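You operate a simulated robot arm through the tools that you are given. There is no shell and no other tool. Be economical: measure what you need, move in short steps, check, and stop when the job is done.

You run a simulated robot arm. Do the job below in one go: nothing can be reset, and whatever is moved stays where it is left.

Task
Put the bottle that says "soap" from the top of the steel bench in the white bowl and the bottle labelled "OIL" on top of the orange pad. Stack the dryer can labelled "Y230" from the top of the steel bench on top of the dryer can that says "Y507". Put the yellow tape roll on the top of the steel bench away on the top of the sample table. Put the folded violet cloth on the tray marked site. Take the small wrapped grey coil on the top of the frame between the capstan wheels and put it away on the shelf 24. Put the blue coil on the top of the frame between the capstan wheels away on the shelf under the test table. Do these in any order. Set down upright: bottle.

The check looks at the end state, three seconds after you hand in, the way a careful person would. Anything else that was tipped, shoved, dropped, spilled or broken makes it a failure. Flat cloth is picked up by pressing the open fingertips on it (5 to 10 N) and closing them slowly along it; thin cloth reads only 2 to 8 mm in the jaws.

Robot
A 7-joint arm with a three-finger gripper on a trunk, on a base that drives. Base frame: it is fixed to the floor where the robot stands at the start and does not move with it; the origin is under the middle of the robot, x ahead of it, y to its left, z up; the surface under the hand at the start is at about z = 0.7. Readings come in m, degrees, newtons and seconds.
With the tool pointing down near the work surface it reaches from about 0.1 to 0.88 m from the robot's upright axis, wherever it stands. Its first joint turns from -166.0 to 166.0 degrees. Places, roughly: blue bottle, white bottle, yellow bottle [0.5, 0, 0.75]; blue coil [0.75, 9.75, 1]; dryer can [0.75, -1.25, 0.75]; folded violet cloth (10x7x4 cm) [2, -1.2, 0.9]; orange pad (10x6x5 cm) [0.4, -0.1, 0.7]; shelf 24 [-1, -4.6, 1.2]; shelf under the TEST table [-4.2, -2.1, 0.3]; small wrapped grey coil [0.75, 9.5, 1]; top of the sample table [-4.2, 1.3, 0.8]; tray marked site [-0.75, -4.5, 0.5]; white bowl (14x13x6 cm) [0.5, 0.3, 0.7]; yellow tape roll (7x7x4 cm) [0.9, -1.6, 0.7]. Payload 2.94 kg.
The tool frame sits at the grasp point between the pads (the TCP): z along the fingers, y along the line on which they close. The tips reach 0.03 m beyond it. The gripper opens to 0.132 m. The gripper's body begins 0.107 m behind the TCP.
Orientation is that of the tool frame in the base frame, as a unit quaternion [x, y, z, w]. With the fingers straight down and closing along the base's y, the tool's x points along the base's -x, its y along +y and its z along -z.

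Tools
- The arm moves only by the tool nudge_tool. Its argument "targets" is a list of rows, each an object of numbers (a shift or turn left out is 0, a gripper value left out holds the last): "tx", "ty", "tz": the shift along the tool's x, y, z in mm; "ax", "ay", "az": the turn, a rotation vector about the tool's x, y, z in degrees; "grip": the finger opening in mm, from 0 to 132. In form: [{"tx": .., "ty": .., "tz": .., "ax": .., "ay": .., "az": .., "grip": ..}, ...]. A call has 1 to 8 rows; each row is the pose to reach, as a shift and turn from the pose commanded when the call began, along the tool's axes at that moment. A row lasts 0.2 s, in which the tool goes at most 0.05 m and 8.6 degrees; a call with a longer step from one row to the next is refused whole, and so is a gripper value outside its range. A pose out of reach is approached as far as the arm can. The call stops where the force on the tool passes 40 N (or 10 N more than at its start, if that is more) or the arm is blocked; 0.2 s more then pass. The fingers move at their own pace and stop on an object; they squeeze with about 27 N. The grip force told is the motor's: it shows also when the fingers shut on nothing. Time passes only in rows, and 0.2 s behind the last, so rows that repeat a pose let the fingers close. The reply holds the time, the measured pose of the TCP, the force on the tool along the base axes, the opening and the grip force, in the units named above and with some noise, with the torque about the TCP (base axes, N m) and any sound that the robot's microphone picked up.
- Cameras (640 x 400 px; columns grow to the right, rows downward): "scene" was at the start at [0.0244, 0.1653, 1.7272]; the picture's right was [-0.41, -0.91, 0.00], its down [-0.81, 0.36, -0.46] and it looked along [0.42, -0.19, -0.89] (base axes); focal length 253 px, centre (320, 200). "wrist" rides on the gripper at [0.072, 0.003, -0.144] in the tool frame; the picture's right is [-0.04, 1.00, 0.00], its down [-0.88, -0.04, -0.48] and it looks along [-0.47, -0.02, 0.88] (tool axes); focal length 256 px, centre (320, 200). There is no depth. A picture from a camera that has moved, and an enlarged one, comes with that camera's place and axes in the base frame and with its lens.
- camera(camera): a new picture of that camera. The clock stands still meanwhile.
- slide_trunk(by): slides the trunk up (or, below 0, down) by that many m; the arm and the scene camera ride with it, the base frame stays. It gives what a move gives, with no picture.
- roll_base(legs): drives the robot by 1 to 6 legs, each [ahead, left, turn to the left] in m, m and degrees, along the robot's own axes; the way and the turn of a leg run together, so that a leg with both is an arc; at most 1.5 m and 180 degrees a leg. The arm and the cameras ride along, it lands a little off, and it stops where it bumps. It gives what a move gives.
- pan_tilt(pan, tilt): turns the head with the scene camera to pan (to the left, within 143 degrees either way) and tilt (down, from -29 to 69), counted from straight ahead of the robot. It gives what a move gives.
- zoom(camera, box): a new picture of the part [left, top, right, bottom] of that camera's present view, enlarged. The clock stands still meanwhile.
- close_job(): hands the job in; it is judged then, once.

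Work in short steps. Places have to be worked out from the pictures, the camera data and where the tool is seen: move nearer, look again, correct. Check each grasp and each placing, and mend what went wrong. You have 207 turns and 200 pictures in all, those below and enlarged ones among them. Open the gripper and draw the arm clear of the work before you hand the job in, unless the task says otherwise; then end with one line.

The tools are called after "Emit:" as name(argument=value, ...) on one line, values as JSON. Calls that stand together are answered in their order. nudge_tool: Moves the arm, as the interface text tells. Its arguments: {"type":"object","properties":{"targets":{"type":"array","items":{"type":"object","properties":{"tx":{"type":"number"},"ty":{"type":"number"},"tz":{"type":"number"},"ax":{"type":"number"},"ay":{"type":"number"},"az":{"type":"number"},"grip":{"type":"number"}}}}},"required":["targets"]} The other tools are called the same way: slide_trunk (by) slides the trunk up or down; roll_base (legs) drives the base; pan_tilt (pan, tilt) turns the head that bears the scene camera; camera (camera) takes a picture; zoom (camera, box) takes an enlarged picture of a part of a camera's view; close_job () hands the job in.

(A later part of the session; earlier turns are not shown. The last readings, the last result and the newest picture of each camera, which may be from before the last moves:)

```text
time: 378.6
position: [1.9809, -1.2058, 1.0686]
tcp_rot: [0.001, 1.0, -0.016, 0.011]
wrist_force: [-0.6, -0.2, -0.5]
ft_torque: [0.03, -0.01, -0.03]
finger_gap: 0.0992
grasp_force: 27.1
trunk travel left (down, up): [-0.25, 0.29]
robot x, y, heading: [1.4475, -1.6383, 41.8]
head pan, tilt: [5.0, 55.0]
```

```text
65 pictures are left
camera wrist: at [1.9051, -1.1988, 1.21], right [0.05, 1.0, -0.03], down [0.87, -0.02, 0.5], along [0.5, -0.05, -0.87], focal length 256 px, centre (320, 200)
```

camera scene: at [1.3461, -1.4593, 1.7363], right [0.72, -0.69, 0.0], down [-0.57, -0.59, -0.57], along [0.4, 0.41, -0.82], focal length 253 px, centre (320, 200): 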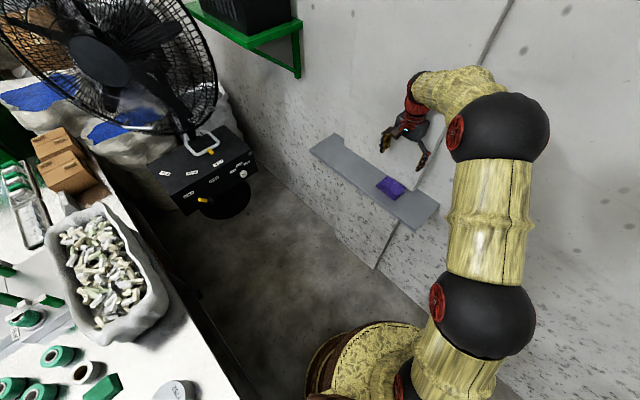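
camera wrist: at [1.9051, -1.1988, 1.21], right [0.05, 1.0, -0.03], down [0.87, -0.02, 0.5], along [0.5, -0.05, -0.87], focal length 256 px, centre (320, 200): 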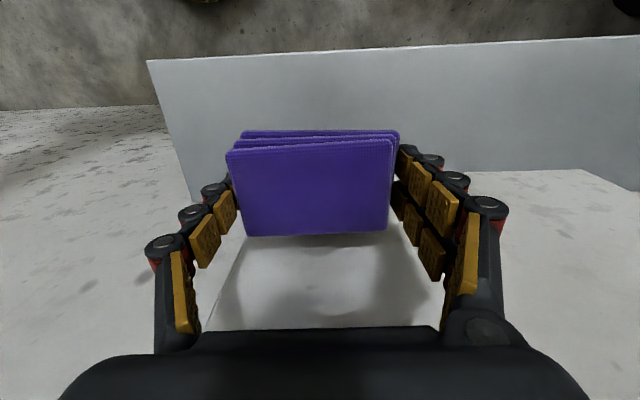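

Held. I retract the arm, then retrace the path out and toward the rack.

Emit:
nudge_tool(targets=[{"tx": 36, "ty": -16, "tz": -11, "az": -6}, {"tx": 72, "ty": -32, "tz": -22, "az": -12}, {"tx": 108, "ty": -48, "tz": -33, "az": -18}, {"tx": 144, "ty": -64, "tz": -44, "az": -24}, {"tx": 180, "ty": -80, "tz": -55, "az": -30}, {"tx": 216, "ty": -96, "tz": -66, "az": -36}, {"tx": 252, "ty": -112, "tz": -77, "az": -41}, {"tx": 290, "ty": -130, "tz": -90, "az": -41}])

Emit:
roll_base(legs=[[0, 0, 48.5], [-0.75, 0, 0], [-0.67, 0.96, 0], [0, 0, -90]])

Emit:
roll_base(legs=[[0, -0.35, 0], [-1.2, 0, -90]])

Emit:
pan_tilt(pan=0, tilt=30)

Emit:
camera(camera="scene")

```text
time: 380.4
position: [1.6866, -1.3332, 1.1556]
tcp_rot: [-0.349, 0.937, -0.018, 0.006]
wrist_force: [0.3, -0.7, -0.9]
ft_torque: [0.02, 0.03, 0.0]
finger_gap: 0.0993
grasp_force: 27.2
trunk travel left (down, up): [-0.25, 0.29]
robot x, y, heading: [1.4509, -1.636, 41.4]
head pan, tilt: [5.0, 55.0]
```

```text
time: 396.1
position: [0.8622, -3.0061, 1.1553]
tcp_rot: [0.008, 1.0, -0.019, -0.002]
wrist_force: [-0.1, 0.8, -0.9]
ft_torque: [0.01, 0.01, -0.02]
finger_gap: 0.0994
grasp_force: 27.3
trunk travel left (down, up): [-0.25, 0.29]
robot x, y, heading: [0.481, -3.0691, -0.2]
head pan, tilt: [5.0, 55.0]
```

```text
time: 404.1
position: [-0.2289, -3.0063, 1.1545]
tcp_rot: [0.719, 0.695, -0.013, -0.014]
wrist_force: [0.1, -0.5, -0.4]
ft_torque: [0.01, 0.0, -0.03]
finger_gap: 0.0989
grasp_force: 27.7
trunk travel left (down, up): [-0.25, 0.29]
robot x, y, heading: [-0.2859, -2.6192, -91.6]
head pan, tilt: [5.0, 55.0]
cut short: leg 2
```

```text
time: 405.0
position: [-0.2286, -3.0053, 1.1548]
tcp_rot: [0.72, 0.694, -0.012, -0.015]
wrist_force: [-0.9, -0.4, 0.2]
ft_torque: [0.01, -0.01, -0.03]
finger_gap: 0.0991
grasp_force: 27.2
trunk travel left (down, up): [-0.25, 0.29]
robot x, y, heading: [-0.2832, -2.6197, -91.4]
head pan, tilt: [0.0, 30.0]
```

```text
64 pictures are left
camera scene: at [-0.1017, -2.6861, 1.7723], right [-1.0, 0.03, 0.0], down [0.01, 0.5, -0.87], along [-0.02, -0.87, -0.5], focal length 253 px, centre (320, 200)
```

scene: 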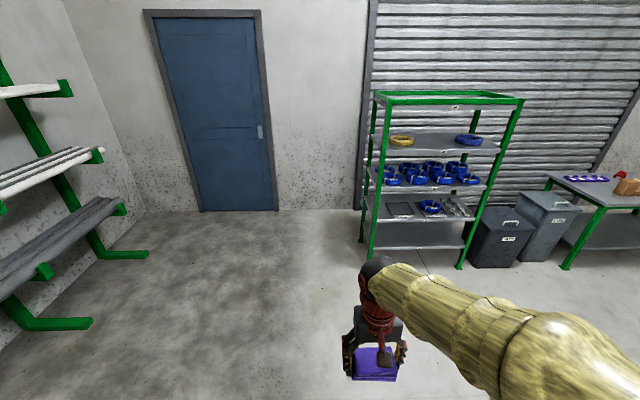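

Cloth still held. I zoom in on the rack to find the "site" tray and the shelf labels.

Emit:
zoom(camera="scene", box=[350, 80, 540, 270])

Emit:
zoom(camera="scene", box=[370, 185, 490, 260])

```text
2.11 times, centred on (445, 175) of scene
camera zoom: at [-0.1017, -2.6861, 1.7723], right [-1.0, 0.03, 0.0], down [0.01, 0.5, -0.87], along [-0.02, -0.87, -0.5], focal length 532 px, centre (57, 253)
```

zoom: 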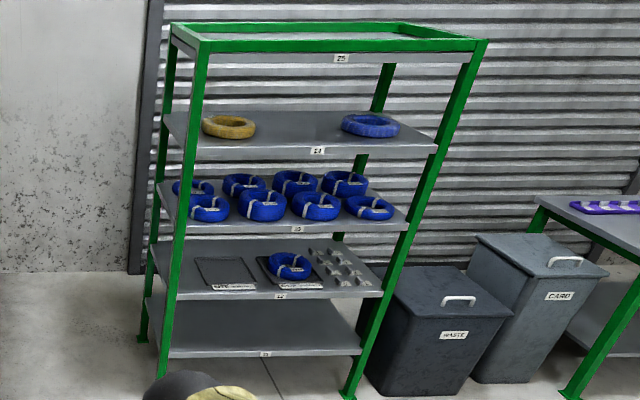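

```text
5.33 times, centred on (430, 222) of scene
camera zoom: at [-0.1017, -2.6861, 1.7723], right [-1.0, 0.03, 0.0], down [0.01, 0.5, -0.87], along [-0.02, -0.87, -0.5], focal length 1349 px, centre (-267, 80)
```

zoom: 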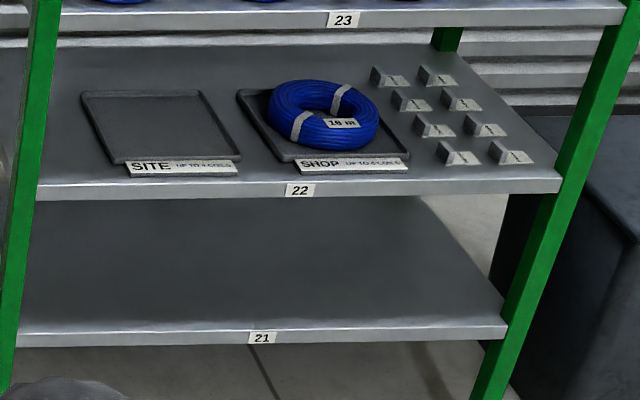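

Shelf order: 25, 24, 23, 22 (with SITE and SHOP trays), 21. SITE tray centre ≈(-0.89,-4.61), shelf 22 z≈0.545. I drive in front of it, to about (-0.89,-3.65).

Emit:
roll_base(legs=[[0.65, 0, 1.5], [0.25, -0.6, 0]])

Emit:
slide_trunk(by=-0.2)

Emit:
pan_tilt(pan=0, tilt=40)

Emit:
camera(camera="scene")

```text
time: 411.8
position: [-0.806, -3.9031, 1.1547]
tcp_rot: [0.704, 0.71, -0.013, -0.015]
wrist_force: [0.6, 0.7, -0.8]
ft_torque: [0.01, -0.02, 0.0]
finger_gap: 0.0991
grasp_force: 26.8
trunk travel left (down, up): [-0.25, 0.29]
robot x, y, heading: [-0.8798, -3.5246, -89.0]
head pan, tilt: [0.0, 30.0]
```

```text
time: 414.0
position: [-0.8067, -3.9044, 0.9555]
tcp_rot: [0.705, 0.709, -0.014, -0.014]
wrist_force: [0.8, -0.7, 0.1]
ft_torque: [0.02, -0.01, -0.06]
finger_gap: 0.0988
grasp_force: 27.5
trunk travel left (down, up): [-0.05, 0.49]
robot x, y, heading: [-0.8785, -3.5214, -89.3]
head pan, tilt: [0.0, 30.0]
```

```text
time: 414.7
position: [-0.8059, -3.9039, 0.9534]
tcp_rot: [0.705, 0.709, -0.013, -0.015]
wrist_force: [1.2, 0.2, 0.1]
ft_torque: [-0.02, -0.01, -0.02]
finger_gap: 0.0993
grasp_force: 27.2
trunk travel left (down, up): [-0.05, 0.49]
robot x, y, heading: [-0.8793, -3.5199, -89.2]
head pan, tilt: [0.0, 40.0]
```

```text
61 pictures are left
camera scene: at [-0.6926, -3.5744, 1.5571], right [-1.0, -0.01, 0.0], down [-0.01, 0.64, -0.77], along [0.01, -0.77, -0.64], focal length 253 px, centre (320, 200)
```

scene: 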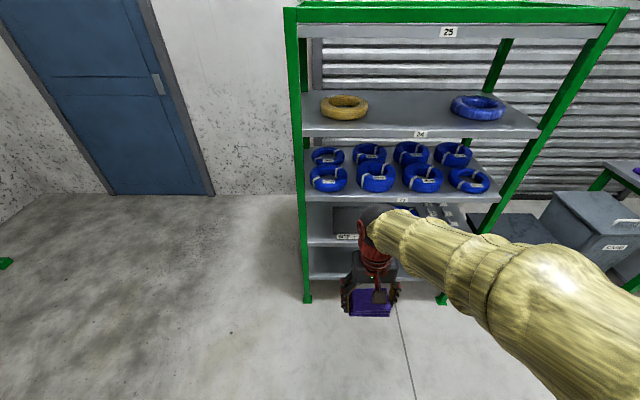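

Tray centre ≈(-0.86,-4.61). I pitch the tool to 60° while lowering in front of the rack.

Emit:
nudge_tool(targets=[{"tx": -18, "ty": -6, "tz": 25, "ay": -7.5}, {"tx": -36, "ty": -12, "tz": 55, "ay": -15}, {"tx": -54, "ty": -18, "tz": 85, "ay": -22.5}, {"tx": -72, "ty": -24, "tz": 115, "ay": -30}, {"tx": -90, "ty": -30, "tz": 145, "ay": -37.5}, {"tx": -108, "ty": -36, "tz": 175, "ay": -45}, {"tx": -126, "ty": -42, "tz": 205, "ay": -52.5}, {"tx": -144, "ty": -48, "tz": 235, "ay": -60}])

Emit:
camera(camera="scene")

Emit:
camera(camera="wrist")

```text
time: 416.7
position: [-0.8675, -4.0413, 0.7223]
tcp_rot: [0.655, 0.567, -0.386, 0.317]
wrist_force: [0.0, 0.8, -1.0]
ft_torque: [-0.03, 0.0, 0.05]
finger_gap: 0.0992
grasp_force: 26.4
out of reach, approached as far as the arm can: row 6, 7, 8
trunk travel left (down, up): [-0.05, 0.49]
robot x, y, heading: [-0.8814, -3.5231, -89.2]
head pan, tilt: [0.0, 40.0]
stopped in row 8: the arm was blocked; the commanded pose is now the measured one
```

```text
60 pictures are left
camera scene: at [-0.6928, -3.5732, 1.5572], right [-1.0, -0.01, 0.0], down [-0.01, 0.64, -0.77], along [0.01, -0.77, -0.64], focal length 253 px, centre (320, 200)
```

scene: 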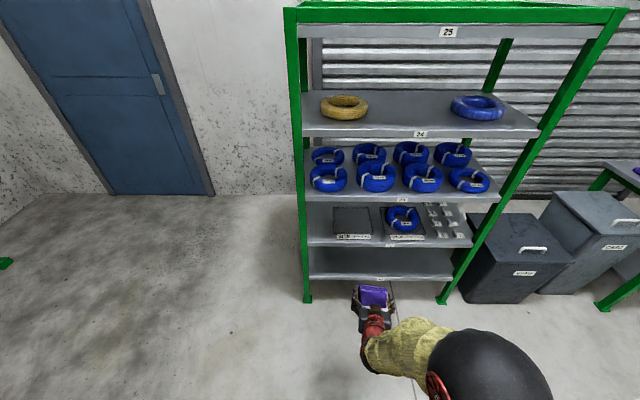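

```text
59 pictures are left
camera wrist: at [-0.839, -3.8829, 0.7302], right [0.98, -0.18, 0.01], down [-0.02, -0.03, 1.0], along [-0.18, -0.98, -0.03], focal length 256 px, centre (320, 200)
```

wrist: 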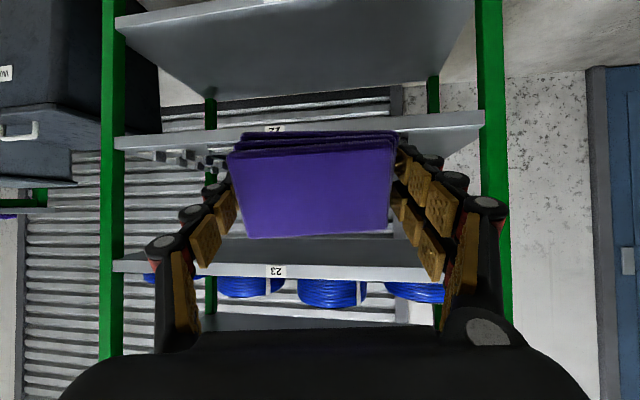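

Pitch is 60° (yaw ~10° off). Tray spans y -4.49…-4.72, x -0.77…-0.98. I drive 0.28 m ahead and correct yaw.

Emit:
roll_base(legs=[[0.28, 0, 0]])

Emit:
nudge_tool(targets=[{"tx": 0, "tz": 0, "ax": -4.5, "az": -2.6}, {"tx": 0, "tz": 0, "ax": -9, "az": -5.2}, {"tx": 0, "ty": 0, "tz": 0, "ax": -9, "az": -5.2}])

Emit:
camera(camera="wrist")

```text
time: 418.6
position: [-0.8622, -4.3181, 0.7194]
tcp_rot: [0.654, 0.568, -0.385, 0.317]
wrist_force: [0.1, -0.2, -0.5]
ft_torque: [-0.03, -0.02, -0.01]
finger_gap: 0.099
grasp_force: 26.7
trunk travel left (down, up): [-0.05, 0.49]
robot x, y, heading: [-0.8758, -3.7974, -89.4]
head pan, tilt: [0.0, 40.0]
```

```text
time: 419.4
position: [-0.8249, -4.3124, 0.7224]
tcp_rot: [0.606, 0.622, -0.359, 0.342]
wrist_force: [0.1, 0.1, 0.0]
ft_torque: [0.02, 0.03, 0.0]
finger_gap: 0.0987
grasp_force: 26.8
out of reach, approached as far as the arm can: row 2, 3
trunk travel left (down, up): [-0.05, 0.49]
robot x, y, heading: [-0.8798, -3.8036, -89.4]
head pan, tilt: [0.0, 40.0]
```

```text
58 pictures are left
camera wrist: at [-0.8223, -4.1514, 0.7324], right [1.0, -0.01, 0.01], down [-0.01, -0.04, 1.0], along [-0.01, -1.0, -0.04], focal length 256 px, centre (320, 200)
```

wrist: 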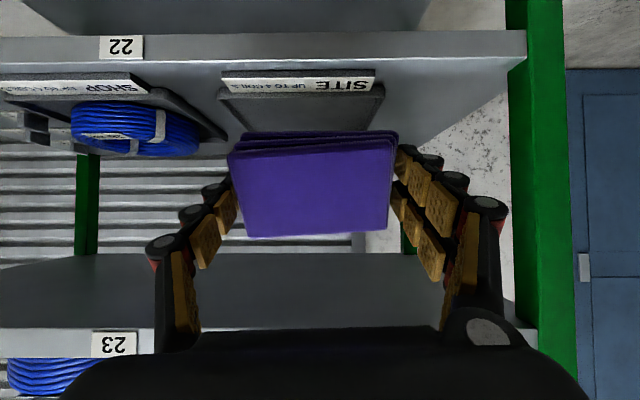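

Good view: tray centre x≈-0.85, shelf z≈0.556, tray front y≈-4.49. I move the cloth in over the tray at TCP z≈0.64.

Emit:
nudge_tool(targets=[{"tx": -6, "ty": 3, "tz": 38}, {"tx": -14, "ty": 8, "tz": 76}, {"tx": -22, "ty": 10, "tz": 114}, {"tx": -31, "ty": 10, "tz": 152}, {"tx": -40, "ty": 10, "tz": 190}, {"tx": -50, "ty": 10, "tz": 228}, {"tx": -60, "ty": 10, "tz": 260}, {"tx": -60, "ty": 10, "tz": 260}])

Emit:
camera(camera="wrist")

Emit:
camera(camera="scene")

```text
time: 421.2
position: [-0.8063, -4.5326, 0.6825]
tcp_rot: [0.605, 0.624, -0.357, 0.343]
wrist_force: [0.1, 0.3, -1.1]
ft_torque: [-0.01, -0.01, -0.01]
finger_gap: 0.099
grasp_force: 27.0
out of reach, approached as far as the arm can: row 1, 2, 3, 4, 5, 6, 7, 8
trunk travel left (down, up): [-0.05, 0.49]
robot x, y, heading: [-0.8737, -3.8008, -89.2]
head pan, tilt: [0.0, 40.0]
```

```text
57 pictures are left
camera wrist: at [-0.8055, -4.3724, 0.6924], right [1.0, -0.01, 0.01], down [-0.01, -0.04, 1.0], along [-0.01, -1.0, -0.04], focal length 256 px, centre (320, 200)
```

wrist: 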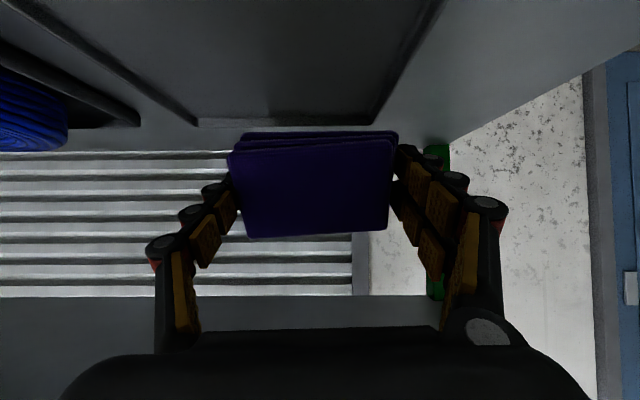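

```text
56 pictures are left
camera scene: at [-0.6892, -3.8526, 1.557], right [-1.0, -0.01, 0.0], down [-0.01, 0.64, -0.77], along [0.01, -0.77, -0.64], focal length 253 px, centre (320, 200)
```

scene: 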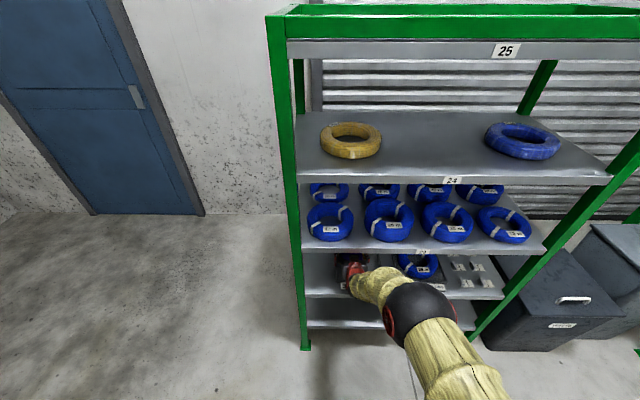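

The arm is at a joint limit sideways, so I place using the base and trunk: right 0.045 m, ahead 0.035 m, trunk down 0.045.

Emit:
roll_base(legs=[[0.035, -0.045, 0]])

Emit:
slide_trunk(by=-0.048)

Emit:
camera(camera="wrist")

```text
time: 422.2
position: [-0.8515, -4.5705, 0.6823]
tcp_rot: [0.605, 0.623, -0.357, 0.343]
wrist_force: [1.0, -0.1, -0.4]
ft_torque: [0.01, -0.01, -0.02]
finger_gap: 0.0988
grasp_force: 27.4
trunk travel left (down, up): [-0.05, 0.49]
robot x, y, heading: [-0.9241, -3.8363, -89.0]
head pan, tilt: [0.0, 40.0]
```

```text
time: 423.1
position: [-0.8522, -4.5698, 0.6348]
tcp_rot: [0.604, 0.624, -0.357, 0.344]
wrist_force: [-0.2, 0.3, -0.5]
ft_torque: [0.0, 0.01, 0.03]
finger_gap: 0.0989
grasp_force: 26.8
trunk travel left (down, up): [-0.002, 0.538]
robot x, y, heading: [-0.919, -3.8378, -89.1]
head pan, tilt: [0.0, 40.0]
```

```text
55 pictures are left
camera wrist: at [-0.8508, -4.4094, 0.6449], right [1.0, -0.01, 0.01], down [-0.01, -0.04, 1.0], along [-0.01, -1.0, -0.04], focal length 256 px, centre (320, 200)
```

wrist: 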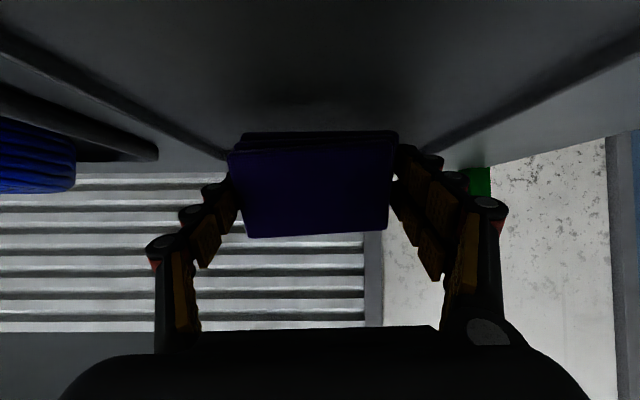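

Centred over the tray. I try lowering with the arm in a small step.

Emit:
nudge_tool(targets=[{"tx": 8, "tz": 4}, {"tx": 16, "tz": 8}])

```text
time: 423.7
position: [-0.8526, -4.5709, 0.6232]
tcp_rot: [0.605, 0.619, -0.363, 0.345]
wrist_force: [-3.4, -0.1, 22.9]
ft_torque: [-0.05, -0.64, 0.0]
finger_gap: 0.0995
grasp_force: 27.1
trunk travel left (down, up): [-0.002, 0.538]
robot x, y, heading: [-0.9185, -3.8376, -89.2]
head pan, tilt: [0.0, 40.0]
```

The cloth's near edge touches the tray (23 N). I press slightly more so that the cloth swivels flatter in the grip, then look.

Emit:
nudge_tool(targets=[{"tx": 4, "tz": 2}, {"tx": 8, "tz": 4}])

Emit:
camera(camera="wrist")

```text
time: 424.5
position: [-0.8511, -4.5735, 0.6159]
tcp_rot: [0.605, 0.619, -0.363, 0.346]
wrist_force: [0.8, -2.4, 6.0]
ft_torque: [-0.13, -0.37, -0.17]
finger_gap: 0.0995
grasp_force: 26.9
trunk travel left (down, up): [-0.002, 0.538]
robot x, y, heading: [-0.9243, -3.8374, -89.3]
head pan, tilt: [0.0, 40.0]
stopped in row 2: the force on the tool passed its limit at 40 N (the readings are from after the stop); the commanded pose is now the measured one
```

```text
54 pictures are left
camera wrist: at [-0.8492, -4.4115, 0.6245], right [1.0, -0.01, 0.01], down [-0.01, -0.03, 1.0], along [-0.01, -1.0, -0.03], focal length 256 px, centre (320, 200)
```

wrist: 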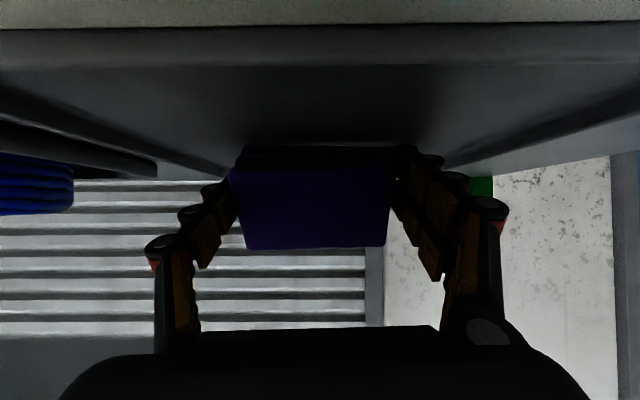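

It swivels as hoped. I continue pressing down in small steps.

Emit:
nudge_tool(targets=[{"tx": 3, "tz": 1.5}, {"tx": 6, "tz": 3}, {"tx": 9, "tz": 5}])

Emit:
nudge_tool(targets=[{"tx": 3, "tz": 1.5}, {"tx": 6, "tz": 3}, {"tx": 9, "tz": 5}])

Emit:
camera(camera="wrist")

```text
time: 425.1
position: [-0.8501, -4.576, 0.6165]
tcp_rot: [0.602, 0.617, -0.366, 0.35]
wrist_force: [0.6, 3.9, 13.3]
ft_torque: [-0.85, -1.06, 0.17]
finger_gap: 0.0996
grasp_force: 27.1
trunk travel left (down, up): [-0.002, 0.538]
robot x, y, heading: [-0.92, -3.8377, -89.5]
head pan, tilt: [0.0, 40.0]
stopped in row 3: the force on the tool passed its limit at 43 N (the readings are from after the stop); the commanded pose is now the measured one
```

```text
time: 425.8
position: [-0.8504, -4.579, 0.6173]
tcp_rot: [0.602, 0.614, -0.37, 0.352]
wrist_force: [0.5, -3.2, 7.0]
ft_torque: [-0.19, -0.43, -0.22]
finger_gap: 0.0992
grasp_force: 26.7
trunk travel left (down, up): [-0.002, 0.538]
robot x, y, heading: [-0.9201, -3.8361, -89.1]
head pan, tilt: [0.0, 40.0]
stopped in row 3: the force on the tool passed its limit at 43 N (the readings are from after the stop); the commanded pose is now the measured one
```

```text
53 pictures are left
camera wrist: at [-0.8477, -4.4183, 0.6205], right [1.0, -0.02, 0.01], down [-0.01, 0.0, 1.0], along [-0.02, -1.0, 0.0], focal length 256 px, centre (320, 200)
```

wrist: 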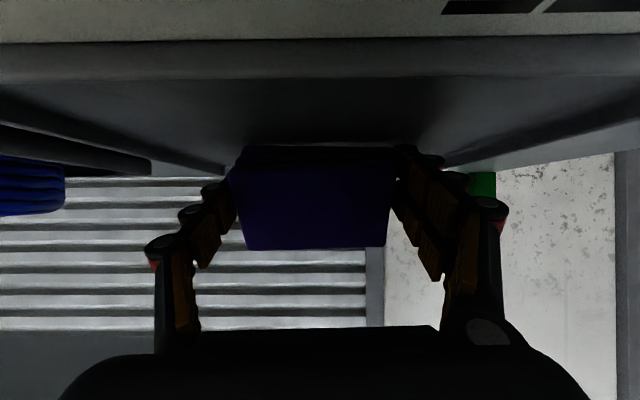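

No further swivel; the cloth's near edge rests on the tray and leans forward. I open slightly so it settles forward flat, and look.

Emit:
nudge_tool(targets=[{"grip": 101}, {"grip": 103}, {"grip": 106}, {"grip": 110}, {"grip": 112}, {"grip": 112}])

Emit:
camera(camera="wrist")

```text
time: 427.1
position: [-0.8504, -4.5763, 0.6138]
tcp_rot: [0.602, 0.616, -0.368, 0.351]
wrist_force: [-0.6, -3.7, 8.7]
ft_torque: [-0.12, -0.52, -0.21]
finger_gap: 0.1124
grasp_force: 0.0
trunk travel left (down, up): [-0.002, 0.538]
robot x, y, heading: [-0.9201, -3.8384, -89.1]
head pan, tilt: [0.0, 40.0]
```

```text
52 pictures are left
camera wrist: at [-0.8481, -4.4162, 0.6188], right [1.0, -0.02, 0.01], down [-0.01, -0.01, 1.0], along [-0.02, -1.0, -0.01], focal length 256 px, centre (320, 200)
```

wrist: 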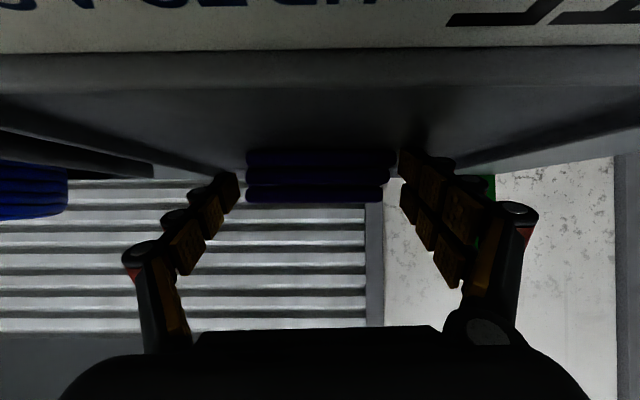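

The cloth lies flat on the SITE tray, three layers stacked. Something on the gripper presses lightly (8.7 N), so I raise the trunk 25 mm and back out with the base.

Emit:
slide_trunk(by=0.025)

Emit:
roll_base(legs=[[-0.4, 0, 0]])

Emit:
camera(camera="wrist")

Emit:
zoom(camera="scene", box=[290, 80, 530, 280])

```text
time: 427.9
position: [-0.8509, -4.5762, 0.6377]
tcp_rot: [0.603, 0.616, -0.368, 0.35]
wrist_force: [0.1, 0.1, 0.5]
ft_torque: [0.0, 0.03, 0.04]
finger_gap: 0.112
grasp_force: 0.1
trunk travel left (down, up): [-0.027, 0.513]
robot x, y, heading: [-0.923, -3.8342, -89.4]
head pan, tilt: [0.0, 40.0]
```

```text
time: 430.3
position: [-0.8515, -4.1784, 0.6382]
tcp_rot: [0.6, 0.617, -0.367, 0.353]
wrist_force: [0.4, -0.8, 0.2]
ft_torque: [0.0, -0.03, 0.01]
finger_gap: 0.112
grasp_force: 0.0
trunk travel left (down, up): [-0.027, 0.513]
robot x, y, heading: [-0.9291, -3.4398, -88.7]
head pan, tilt: [0.0, 40.0]
```

```text
51 pictures are left
camera wrist: at [-0.8502, -4.0178, 0.6434], right [1.0, -0.01, 0.01], down [-0.01, -0.01, 1.0], along [-0.01, -1.0, -0.01], focal length 256 px, centre (320, 200)
```

wrist: 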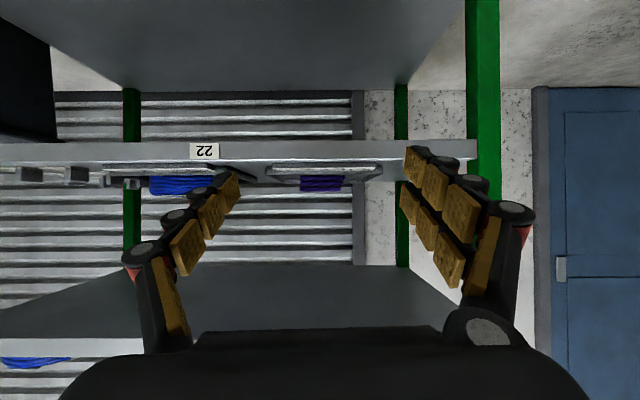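

```text
2.00 times, centred on (410, 180) of scene
camera zoom: at [-0.7401, -3.4895, 1.534], right [-1.0, -0.02, 0.0], down [-0.01, 0.64, -0.77], along [0.02, -0.77, -0.64], focal length 506 px, centre (140, 240)
```

zoom: 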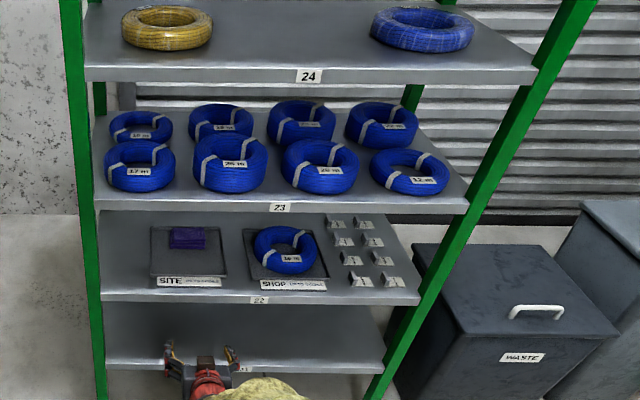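

The cloth lies neatly on the SITE tray. Now the grey coil. I unpitch and raise the arm, reset the trunk and head back north.

Emit:
nudge_tool(targets=[{"tx": -15, "tz": -46, "ay": 7.5}, {"tx": -30, "tz": -92, "ay": 15}, {"tx": -45, "tz": -138, "ay": 22.5}, {"tx": -60, "tz": -184, "ay": 30}, {"tx": -75, "tz": -230, "ay": 37.5}, {"tx": -90, "tz": -276, "ay": 45}, {"tx": -105, "tz": -322, "ay": 52.5}, {"tx": -120, "tz": -368, "ay": 60, "grip": 80}])

Emit:
slide_trunk(by=0.22)

Emit:
pan_tilt(pan=140, tilt=25)

Emit:
camera(camera="scene")

```text
time: 432.1
position: [-0.8468, -3.9134, 0.9184]
tcp_rot: [0.702, 0.712, -0.016, -0.004]
wrist_force: [0.1, -0.8, -0.9]
ft_torque: [0.05, -0.01, 0.0]
finger_gap: 0.0864
grasp_force: 1.8
trunk travel left (down, up): [-0.027, 0.513]
robot x, y, heading: [-0.9325, -3.4432, -88.7]
head pan, tilt: [0.0, 40.0]
```

```text
time: 434.5
position: [-0.8478, -3.9153, 1.1382]
tcp_rot: [0.703, 0.711, -0.017, -0.003]
wrist_force: [0.3, -1.1, -0.6]
ft_torque: [0.0, 0.01, -0.01]
finger_gap: 0.0801
grasp_force: 0.2
trunk travel left (down, up): [-0.247, 0.293]
robot x, y, heading: [-0.9262, -3.4369, -89.0]
head pan, tilt: [0.0, 40.0]
```

```text
time: 436.7
position: [-0.8484, -3.9147, 1.1395]
tcp_rot: [0.702, 0.712, -0.018, -0.003]
wrist_force: [0.7, -0.4, 0.0]
ft_torque: [-0.01, -0.01, -0.02]
finger_gap: 0.0799
grasp_force: 0.0
trunk travel left (down, up): [-0.247, 0.293]
robot x, y, heading: [-0.9255, -3.4389, -88.7]
head pan, tilt: [140.0, 25.0]
```

```text
49 pictures are left
camera scene: at [-0.684, -3.3325, 1.7774], right [0.78, -0.63, 0.0], down [-0.27, -0.33, -0.91], along [0.57, 0.71, -0.42], focal length 253 px, centre (320, 200)
```

scene: 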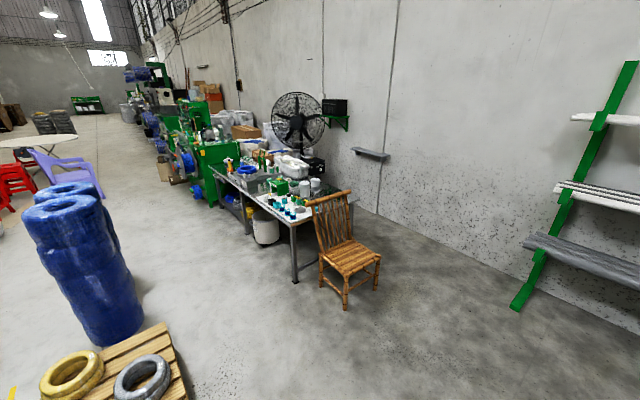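

All fine. I move to the corridor x≈-0.13, turn north and go stepwise.

Emit:
roll_base(legs=[[0, 0.79, -0.5], [0, 0, 179.5]])

```text
time: 448.2
position: [-0.1902, -2.9523, 1.1389]
tcp_rot: [-0.687, 0.727, -0.003, 0.018]
wrist_force: [-0.5, 0.7, -0.2]
ft_torque: [-0.01, 0.0, -0.04]
finger_gap: 0.0798
grasp_force: 0.1
trunk travel left (down, up): [-0.247, 0.293]
robot x, y, heading: [-0.1463, -3.4331, 87.2]
head pan, tilt: [140.0, 25.0]
```

Emit:
roll_base(legs=[[0, 0, 2.8], [1.4, 0.0, 0]])

Emit:
roll_base(legs=[[1.1, 0.0, 0], [1.0, 0.4, 0]])

```text
time: 455.6
position: [-0.1447, -1.5432, 1.138]
tcp_rot: [-0.682, 0.731, -0.004, 0.017]
wrist_force: [-0.3, 0.0, 0.3]
ft_torque: [-0.02, -0.01, -0.02]
finger_gap: 0.0803
grasp_force: 0.0
trunk travel left (down, up): [-0.247, 0.293]
robot x, y, heading: [-0.104, -2.0252, 86.7]
head pan, tilt: [140.0, 25.0]
```

```text
time: 466.4
position: [-0.4584, 0.5875, 1.1385]
tcp_rot: [-0.696, 0.718, -0.004, 0.017]
wrist_force: [-0.4, -0.7, 0.1]
ft_torque: [0.01, 0.02, 0.01]
finger_gap: 0.0798
grasp_force: 0.1
trunk travel left (down, up): [-0.247, 0.293]
robot x, y, heading: [-0.4014, 0.1069, 88.4]
head pan, tilt: [140.0, 25.0]
```

On track. I continue north with corrections.

Emit:
roll_base(legs=[[1.0, 0.14, 1.6], [1.2, 0, 0]])

Emit:
roll_base(legs=[[1.5, 0, 0], [1.5, 0, 0], [1.5, 0, 0]])

```text
time: 477.4
position: [-0.6063, 2.7973, 1.1392]
tcp_rot: [0.71, -0.704, 0.003, -0.018]
wrist_force: [0.3, -0.4, 0.3]
ft_torque: [0.0, -0.02, 0.01]
finger_gap: 0.0801
grasp_force: 0.2
trunk travel left (down, up): [-0.247, 0.293]
robot x, y, heading: [-0.5305, 2.3211, 90.8]
head pan, tilt: [140.0, 25.0]
```

```text
time: 498.9
position: [-0.4213, 7.3171, 1.1395]
tcp_rot: [-0.668, 0.744, -0.004, 0.018]
wrist_force: [-0.5, 0.2, -0.4]
ft_torque: [0.0, -0.01, -0.01]
finger_gap: 0.08
grasp_force: 0.1
trunk travel left (down, up): [-0.247, 0.293]
robot x, y, heading: [-0.3969, 6.8348, 84.3]
head pan, tilt: [140.0, 25.0]
```

Emit:
roll_base(legs=[[0.1, 0, 5.7], [1.2, 0.1, 0], [1.15, 0, 0], [0, 0, -90]])

Emit:
pan_tilt(pan=10, tilt=45)

Emit:
camera(camera="scene")

```text
time: 515.3
position: [0.0401, 9.3789, 1.1383]
tcp_rot: [0.025, 1.0, -0.015, 0.01]
wrist_force: [0.5, 0.0, 0.4]
ft_torque: [-0.02, -0.01, -0.02]
finger_gap: 0.0802
grasp_force: 0.1
trunk travel left (down, up): [-0.247, 0.293]
robot x, y, heading: [-0.4361, 9.3317, -2.6]
head pan, tilt: [140.0, 25.0]
```

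```text
time: 517.4
position: [0.0406, 9.3813, 1.1383]
tcp_rot: [0.025, 1.0, -0.015, 0.01]
wrist_force: [0.1, -0.2, 0.0]
ft_torque: [0.01, 0.01, -0.01]
finger_gap: 0.0799
grasp_force: 0.0
trunk travel left (down, up): [-0.247, 0.293]
robot x, y, heading: [-0.4409, 9.3279, -2.7]
head pan, tilt: [10.0, 45.0]
```

```text
48 pictures are left
camera scene: at [-0.3852, 9.5335, 1.7468], right [0.13, -0.99, 0.0], down [-0.7, -0.09, -0.71], along [0.7, 0.09, -0.71], focal length 253 px, centre (320, 200)
```

scene: 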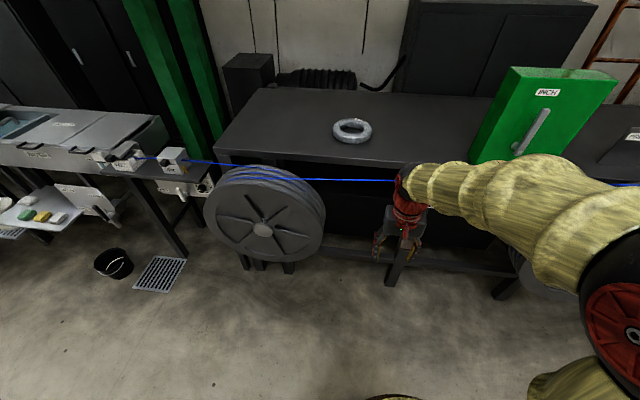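

Grey coil confirmed at (0.721, 9.523). I raise the trunk 0.14 and drive to x≈-0.06.

Emit:
slide_trunk(by=0.14)

Emit:
roll_base(legs=[[0, 0, 2.7], [0.38, 0, 0]])

Emit:
nudge_tool(targets=[{"tx": -20, "ty": 20, "tz": -10, "ay": -7}, {"tx": -40, "ty": 40, "tz": -18, "ay": -14}, {"tx": -60, "ty": 60, "tz": -18, "ay": -21}, {"tx": -85, "ty": 85, "tz": -18, "ay": -28}, {"tx": -110, "ty": 110, "tz": -18, "ay": -35}, {"tx": -135, "ty": 135, "tz": -10, "ay": -42}, {"tx": -160, "ty": 160, "tz": 0, "ay": -49}, {"tx": -185, "ty": 185, "tz": 10, "ay": -49}])

Emit:
camera(camera="wrist")

```text
time: 519.1
position: [0.0387, 9.3799, 1.2791]
tcp_rot: [0.025, 1.0, -0.015, 0.009]
wrist_force: [-0.2, 0.5, 0.8]
ft_torque: [0.0, 0.03, -0.02]
finger_gap: 0.0803
grasp_force: 0.0
trunk travel left (down, up): [-0.387, 0.153]
robot x, y, heading: [-0.4417, 9.3292, -2.6]
head pan, tilt: [10.0, 45.0]
```

```text
time: 521.9
position: [0.4141, 9.4098, 1.2788]
tcp_rot: [-0.003, 1.0, -0.015, 0.009]
wrist_force: [0.4, -0.3, 0.3]
ft_torque: [-0.02, 0.05, -0.03]
finger_gap: 0.0802
grasp_force: 0.0
trunk travel left (down, up): [-0.387, 0.153]
robot x, y, heading: [-0.0651, 9.3321, 0.8]
head pan, tilt: [10.0, 45.0]
```

```text
time: 523.7
position: [0.5982, 9.5981, 1.2663]
tcp_rot: [-0.01, 0.906, -0.013, 0.424]
wrist_force: [1.1, 0.6, 0.3]
ft_torque: [-0.04, 0.01, -0.01]
finger_gap: 0.08
grasp_force: 0.1
trunk travel left (down, up): [-0.387, 0.153]
robot x, y, heading: [-0.061, 9.3343, 0.7]
head pan, tilt: [10.0, 45.0]
```

```text
47 pictures are left
camera wrist: at [0.4417, 9.6019, 1.302], right [0.02, 1.0, 0.0], down [0.2, -0.01, 0.98], along [0.98, -0.02, -0.2], focal length 256 px, centre (320, 200)
```

wrist: 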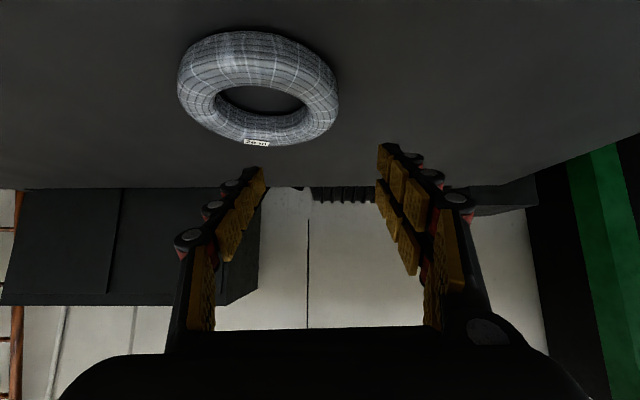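

Grey ring centre ≈(0.713, 9.527), +y tube at y≈9.595; the tool is at pitch 50°. I move above the grasp point.

Emit:
nudge_tool(targets=[{"tx": -6, "ty": -2, "tz": 33}, {"tx": -12, "ty": -2, "tz": 66}, {"tx": -18, "ty": -2, "tz": 98}, {"tx": -23, "ty": -2, "tz": 130}, {"tx": -8, "ty": -2, "tz": 143}, {"tx": -8, "ty": -2, "tz": 143}])

Emit:
camera(camera="wrist")

Emit:
zoom(camera="scene", box=[270, 120, 430, 240])

```text
time: 525.1
position: [0.7141, 9.5928, 1.1819]
tcp_rot: [-0.009, 0.906, -0.012, 0.423]
wrist_force: [1.3, 0.0, -0.2]
ft_torque: [-0.02, -0.02, -0.03]
finger_gap: 0.0802
grasp_force: 0.0
trunk travel left (down, up): [-0.387, 0.153]
robot x, y, heading: [-0.0614, 9.3366, 1.2]
head pan, tilt: [10.0, 45.0]
```

```text
46 pictures are left
camera wrist: at [0.5575, 9.5953, 1.2177], right [0.02, 1.0, 0.0], down [0.2, -0.01, 0.98], along [0.98, -0.02, -0.2], focal length 256 px, centre (320, 200)
```

wrist: 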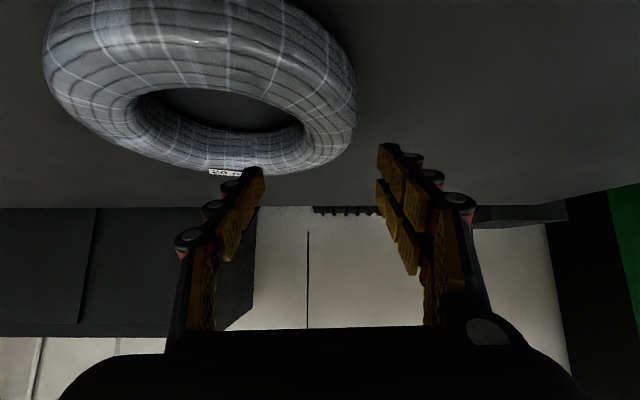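

```text
3.33 times, centred on (350, 180) of scene
camera zoom: at [-0.0187, 9.5403, 1.8868], right [0.19, -0.98, 0.0], down [-0.69, -0.13, -0.71], along [0.69, 0.13, -0.71], focal length 843 px, centre (220, 267)
```

zoom: 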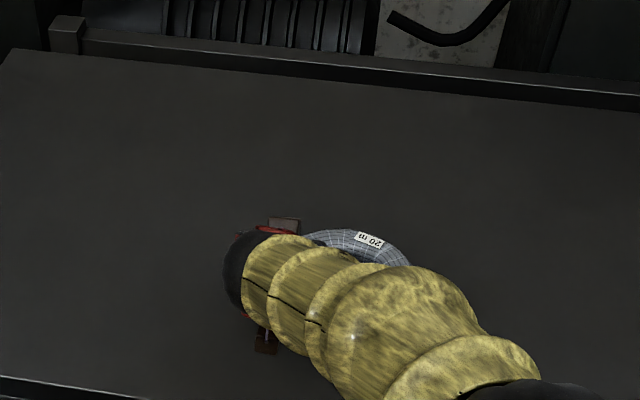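

Aligned (hole spans x≈0.676–0.74). I descend vertically to z≈1.129 and close.

Emit:
nudge_tool(targets=[{"tx": 14, "ty": 3, "tz": 8}, {"tx": 26, "ty": 3, "tz": 18}, {"tx": 38, "ty": 3, "tz": 28}, {"tx": 43, "ty": 3, "tz": 31}, {"tx": 43, "ty": 3, "tz": 31}])

Emit:
camera(camera="wrist")

```text
time: 526.3
position: [0.7113, 9.594, 1.1348]
tcp_rot: [-0.007, 0.905, -0.011, 0.426]
wrist_force: [9.1, 0.1, 19.7]
ft_torque: [0.96, -0.41, -0.37]
finger_gap: 0.0817
grasp_force: 1.2
trunk travel left (down, up): [-0.387, 0.153]
robot x, y, heading: [-0.063, 9.3348, 0.9]
head pan, tilt: [10.0, 45.0]
```

```text
44 pictures are left
camera wrist: at [0.5547, 9.5969, 1.169], right [0.02, 1.0, 0.01], down [0.19, -0.01, 0.98], along [0.98, -0.02, -0.19], focal length 256 px, centre (320, 200)
```

wrist: 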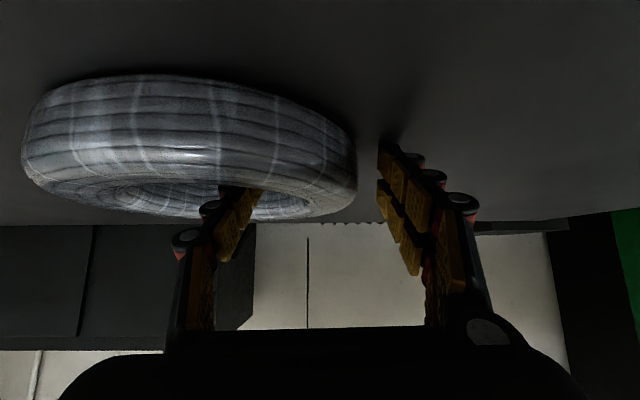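

The outer fingertip met the frame top, so depth is right. I lift 4 mm and close.

Emit:
nudge_tool(targets=[{"tx": -4, "tz": -3.5}, {"tx": -4, "tz": -3.5, "grip": 60}, {"tx": -4, "tz": -3.5, "grip": 40}, {"tx": -4, "tz": -3.5, "grip": 25}, {"tx": -4, "tz": -3.5, "grip": 25}, {"tx": -4, "tz": -3.5, "grip": 25}])

Emit:
camera(camera="wrist")

```text
time: 527.7
position: [0.7098, 9.5935, 1.1366]
tcp_rot: [-0.009, 0.905, -0.014, 0.426]
wrist_force: [-1.9, 12.1, 27.1]
ft_torque: [1.47, -0.25, 0.48]
finger_gap: 0.0457
grasp_force: 16.5
trunk travel left (down, up): [-0.387, 0.153]
robot x, y, heading: [-0.0656, 9.3355, 0.9]
head pan, tilt: [10.0, 45.0]
```

```text
43 pictures are left
camera wrist: at [0.5521, 9.5971, 1.1717], right [0.02, 1.0, 0.0], down [0.19, -0.01, 0.98], along [0.98, -0.02, -0.19], focal length 256 px, centre (320, 200)
```

wrist: 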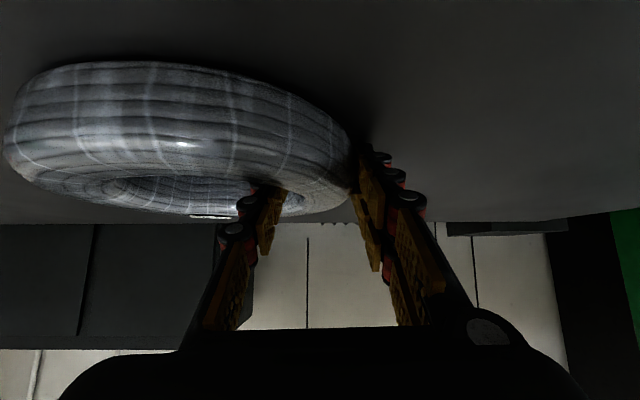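

Closing pushes the tips down slightly; I lift 5 mm while completing the grip.

Emit:
nudge_tool(targets=[{"tx": -2, "tz": -2, "grip": 25}, {"tx": -4, "tz": -3, "grip": 25}, {"tx": -4, "tz": -3, "grip": 25}])

Emit:
nudge_tool(targets=[{"tx": -10, "tz": -8}, {"tx": -36, "tz": -30}, {"tx": -62, "tz": -52}, {"tx": -88, "tz": -74}, {"tx": -114, "tz": -96}, {"tx": -114, "tz": -96}])

Emit:
camera(camera="wrist")

```text
time: 528.5
position: [0.7081, 9.5937, 1.1372]
tcp_rot: [-0.009, 0.906, -0.014, 0.422]
wrist_force: [1.0, 3.9, 7.5]
ft_torque: [0.36, 0.11, 0.22]
finger_gap: 0.0388
grasp_force: 27.0
trunk travel left (down, up): [-0.387, 0.153]
robot x, y, heading: [-0.0626, 9.3347, 0.8]
head pan, tilt: [10.0, 45.0]
```

```text
time: 529.9
position: [0.7084, 9.5994, 1.2866]
tcp_rot: [-0.009, 0.906, -0.013, 0.423]
wrist_force: [-0.3, -0.3, -6.2]
ft_torque: [0.44, 0.03, 0.0]
finger_gap: 0.0365
grasp_force: 27.0
trunk travel left (down, up): [-0.387, 0.153]
robot x, y, heading: [-0.0629, 9.3303, 0.8]
head pan, tilt: [10.0, 45.0]
```

```text
42 pictures are left
camera wrist: at [0.5514, 9.6013, 1.3229], right [0.02, 1.0, 0.0], down [0.2, -0.01, 0.98], along [0.98, -0.02, -0.2], focal length 256 px, centre (320, 200)
```

wrist: 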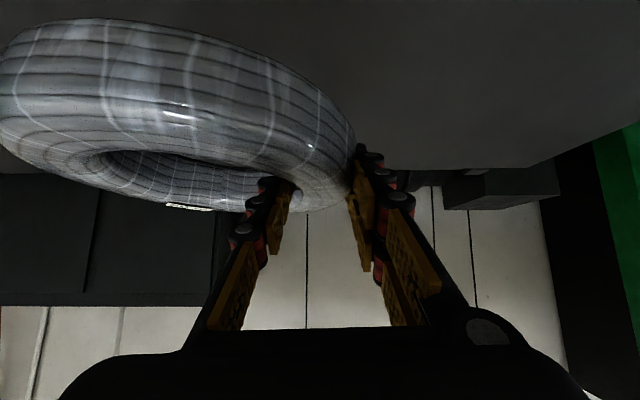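

Grey coil lifted. I back the base out and fold the arm.

Emit:
roll_base(legs=[[-0.5, 0, 0]])

Emit:
nudge_tool(targets=[{"tx": 24, "ty": -10, "tz": -29}, {"tx": 48, "ty": -20, "tz": -58}, {"tx": 72, "ty": -30, "tz": -87}, {"tx": 96, "ty": -40, "tz": -116}, {"tx": 120, "ty": -50, "tz": -145}, {"tx": 144, "ty": -60, "tz": -174}, {"tx": 160, "ty": -70, "tz": -193}])

Emit:
camera(camera="scene")

```text
time: 532.8
position: [0.2089, 9.5885, 1.2889]
tcp_rot: [-0.008, 0.906, -0.013, 0.424]
wrist_force: [-0.8, 0.4, -5.9]
ft_torque: [0.45, 0.02, -0.02]
finger_gap: 0.0368
grasp_force: 27.2
trunk travel left (down, up): [-0.387, 0.153]
robot x, y, heading: [-0.5617, 9.331, 0.5]
head pan, tilt: [10.0, 45.0]
```

```text
time: 534.4
position: [-0.0413, 9.5174, 1.2894]
tcp_rot: [-0.007, 0.906, -0.013, 0.424]
wrist_force: [-0.2, -0.6, -6.7]
ft_torque: [0.43, 0.04, 0.02]
finger_gap: 0.0365
grasp_force: 26.7
trunk travel left (down, up): [-0.387, 0.153]
robot x, y, heading: [-0.5595, 9.3278, 0.7]
head pan, tilt: [10.0, 45.0]
```

```text
41 pictures are left
camera scene: at [-0.5173, 9.5331, 1.8868], right [0.18, -0.98, 0.0], down [-0.69, -0.13, -0.71], along [0.69, 0.13, -0.71], focal length 253 px, centre (320, 200)
```

scene: 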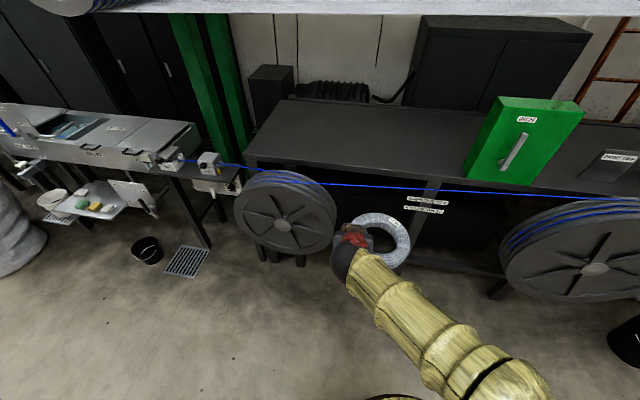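

Scene intact. I turn south and drive in checked stages.

Emit:
roll_base(legs=[[0, 0, -90.7], [1.5, 0, 0], [1.5, 0, 0]])

```text
time: 552.6
position: [-0.1833, 5.8285, 1.2883]
tcp_rot: [0.609, 0.67, -0.297, 0.302]
wrist_force: [0.6, 0.0, -6.2]
ft_torque: [0.08, -0.39, -0.02]
finger_gap: 0.0352
grasp_force: 26.7
trunk travel left (down, up): [-0.387, 0.153]
robot x, y, heading: [-0.4142, 6.3325, -84.9]
head pan, tilt: [10.0, 45.0]
```

Emit:
roll_base(legs=[[0.2, -0.1, -5.1], [1.4, 0, 0], [1.2, 0, 0]])

```text
time: 566.6
position: [-0.3976, 3.0025, 1.2892]
tcp_rot: [0.653, 0.628, -0.316, 0.281]
wrist_force: [0.2, -0.1, -5.9]
ft_torque: [0.0, -0.44, 0.0]
finger_gap: 0.035
grasp_force: 27.4
trunk travel left (down, up): [-0.387, 0.153]
robot x, y, heading: [-0.5579, 3.5322, -92.7]
head pan, tilt: [10.0, 45.0]
```

Emit:
roll_base(legs=[[0.9, 0.05, 2.7]])

Emit:
roll_base(legs=[[1.3, 0.0, 0]])

```text
time: 571.2
position: [-0.328, 2.1407, 1.2892]
tcp_rot: [0.634, 0.647, -0.308, 0.291]
wrist_force: [0.0, -0.3, -5.5]
ft_torque: [0.02, -0.4, 0.01]
finger_gap: 0.0352
grasp_force: 26.9
trunk travel left (down, up): [-0.387, 0.153]
robot x, y, heading: [-0.5213, 2.6606, -89.1]
head pan, tilt: [10.0, 45.0]
```

```text
time: 577.6
position: [-0.2696, 0.8835, 1.2895]
tcp_rot: [0.623, 0.658, -0.303, 0.295]
wrist_force: [0.3, -0.3, -5.7]
ft_torque: [0.06, -0.43, -0.02]
finger_gap: 0.0349
grasp_force: 26.5
trunk travel left (down, up): [-0.387, 0.153]
robot x, y, heading: [-0.474, 1.3973, -87.1]
head pan, tilt: [10.0, 45.0]
```

Emit:
roll_base(legs=[[1.2, 0.0, -2.9]])

Emit:
roll_base(legs=[[0.95, 0.3, 0]])

```text
time: 583.7
position: [-0.3009, -0.3366, 1.2876]
tcp_rot: [0.649, 0.632, -0.315, 0.284]
wrist_force: [-0.3, 0.1, -6.3]
ft_torque: [0.04, -0.4, 0.0]
finger_gap: 0.0352
grasp_force: 26.7
trunk travel left (down, up): [-0.387, 0.153]
robot x, y, heading: [-0.4703, 0.1907, -91.7]
head pan, tilt: [10.0, 45.0]
```

```text
time: 588.9
position: [-0.0513, -1.3062, 1.2897]
tcp_rot: [0.653, 0.629, -0.316, 0.28]
wrist_force: [0.3, -0.8, -6.3]
ft_torque: [0.02, -0.44, 0.01]
finger_gap: 0.0349
grasp_force: 27.0
trunk travel left (down, up): [-0.387, 0.153]
robot x, y, heading: [-0.2132, -0.7758, -92.5]
head pan, tilt: [10.0, 45.0]
```

Emit:
roll_base(legs=[[0.5, 0.1, 2.5]])

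Emit:
roll_base(legs=[[1.1, 0, 0]])

```text
time: 591.9
position: [0.0665, -1.7993, 1.2894]
tcp_rot: [0.636, 0.645, -0.31, 0.288]
wrist_force: [-0.1, -0.5, -5.5]
ft_torque: [0.03, -0.44, -0.01]
finger_gap: 0.0349
grasp_force: 26.9
trunk travel left (down, up): [-0.387, 0.153]
robot x, y, heading: [-0.1218, -1.2798, -89.4]
head pan, tilt: [10.0, 45.0]
```

```text
time: 597.6
position: [0.0744, -2.9129, 1.2887]
tcp_rot: [0.638, 0.644, -0.31, 0.288]
wrist_force: [0.9, 0.6, -6.3]
ft_torque: [0.01, -0.42, 0.01]
finger_gap: 0.0348
grasp_force: 26.7
trunk travel left (down, up): [-0.387, 0.153]
robot x, y, heading: [-0.1106, -2.3943, -89.5]
head pan, tilt: [10.0, 45.0]
```

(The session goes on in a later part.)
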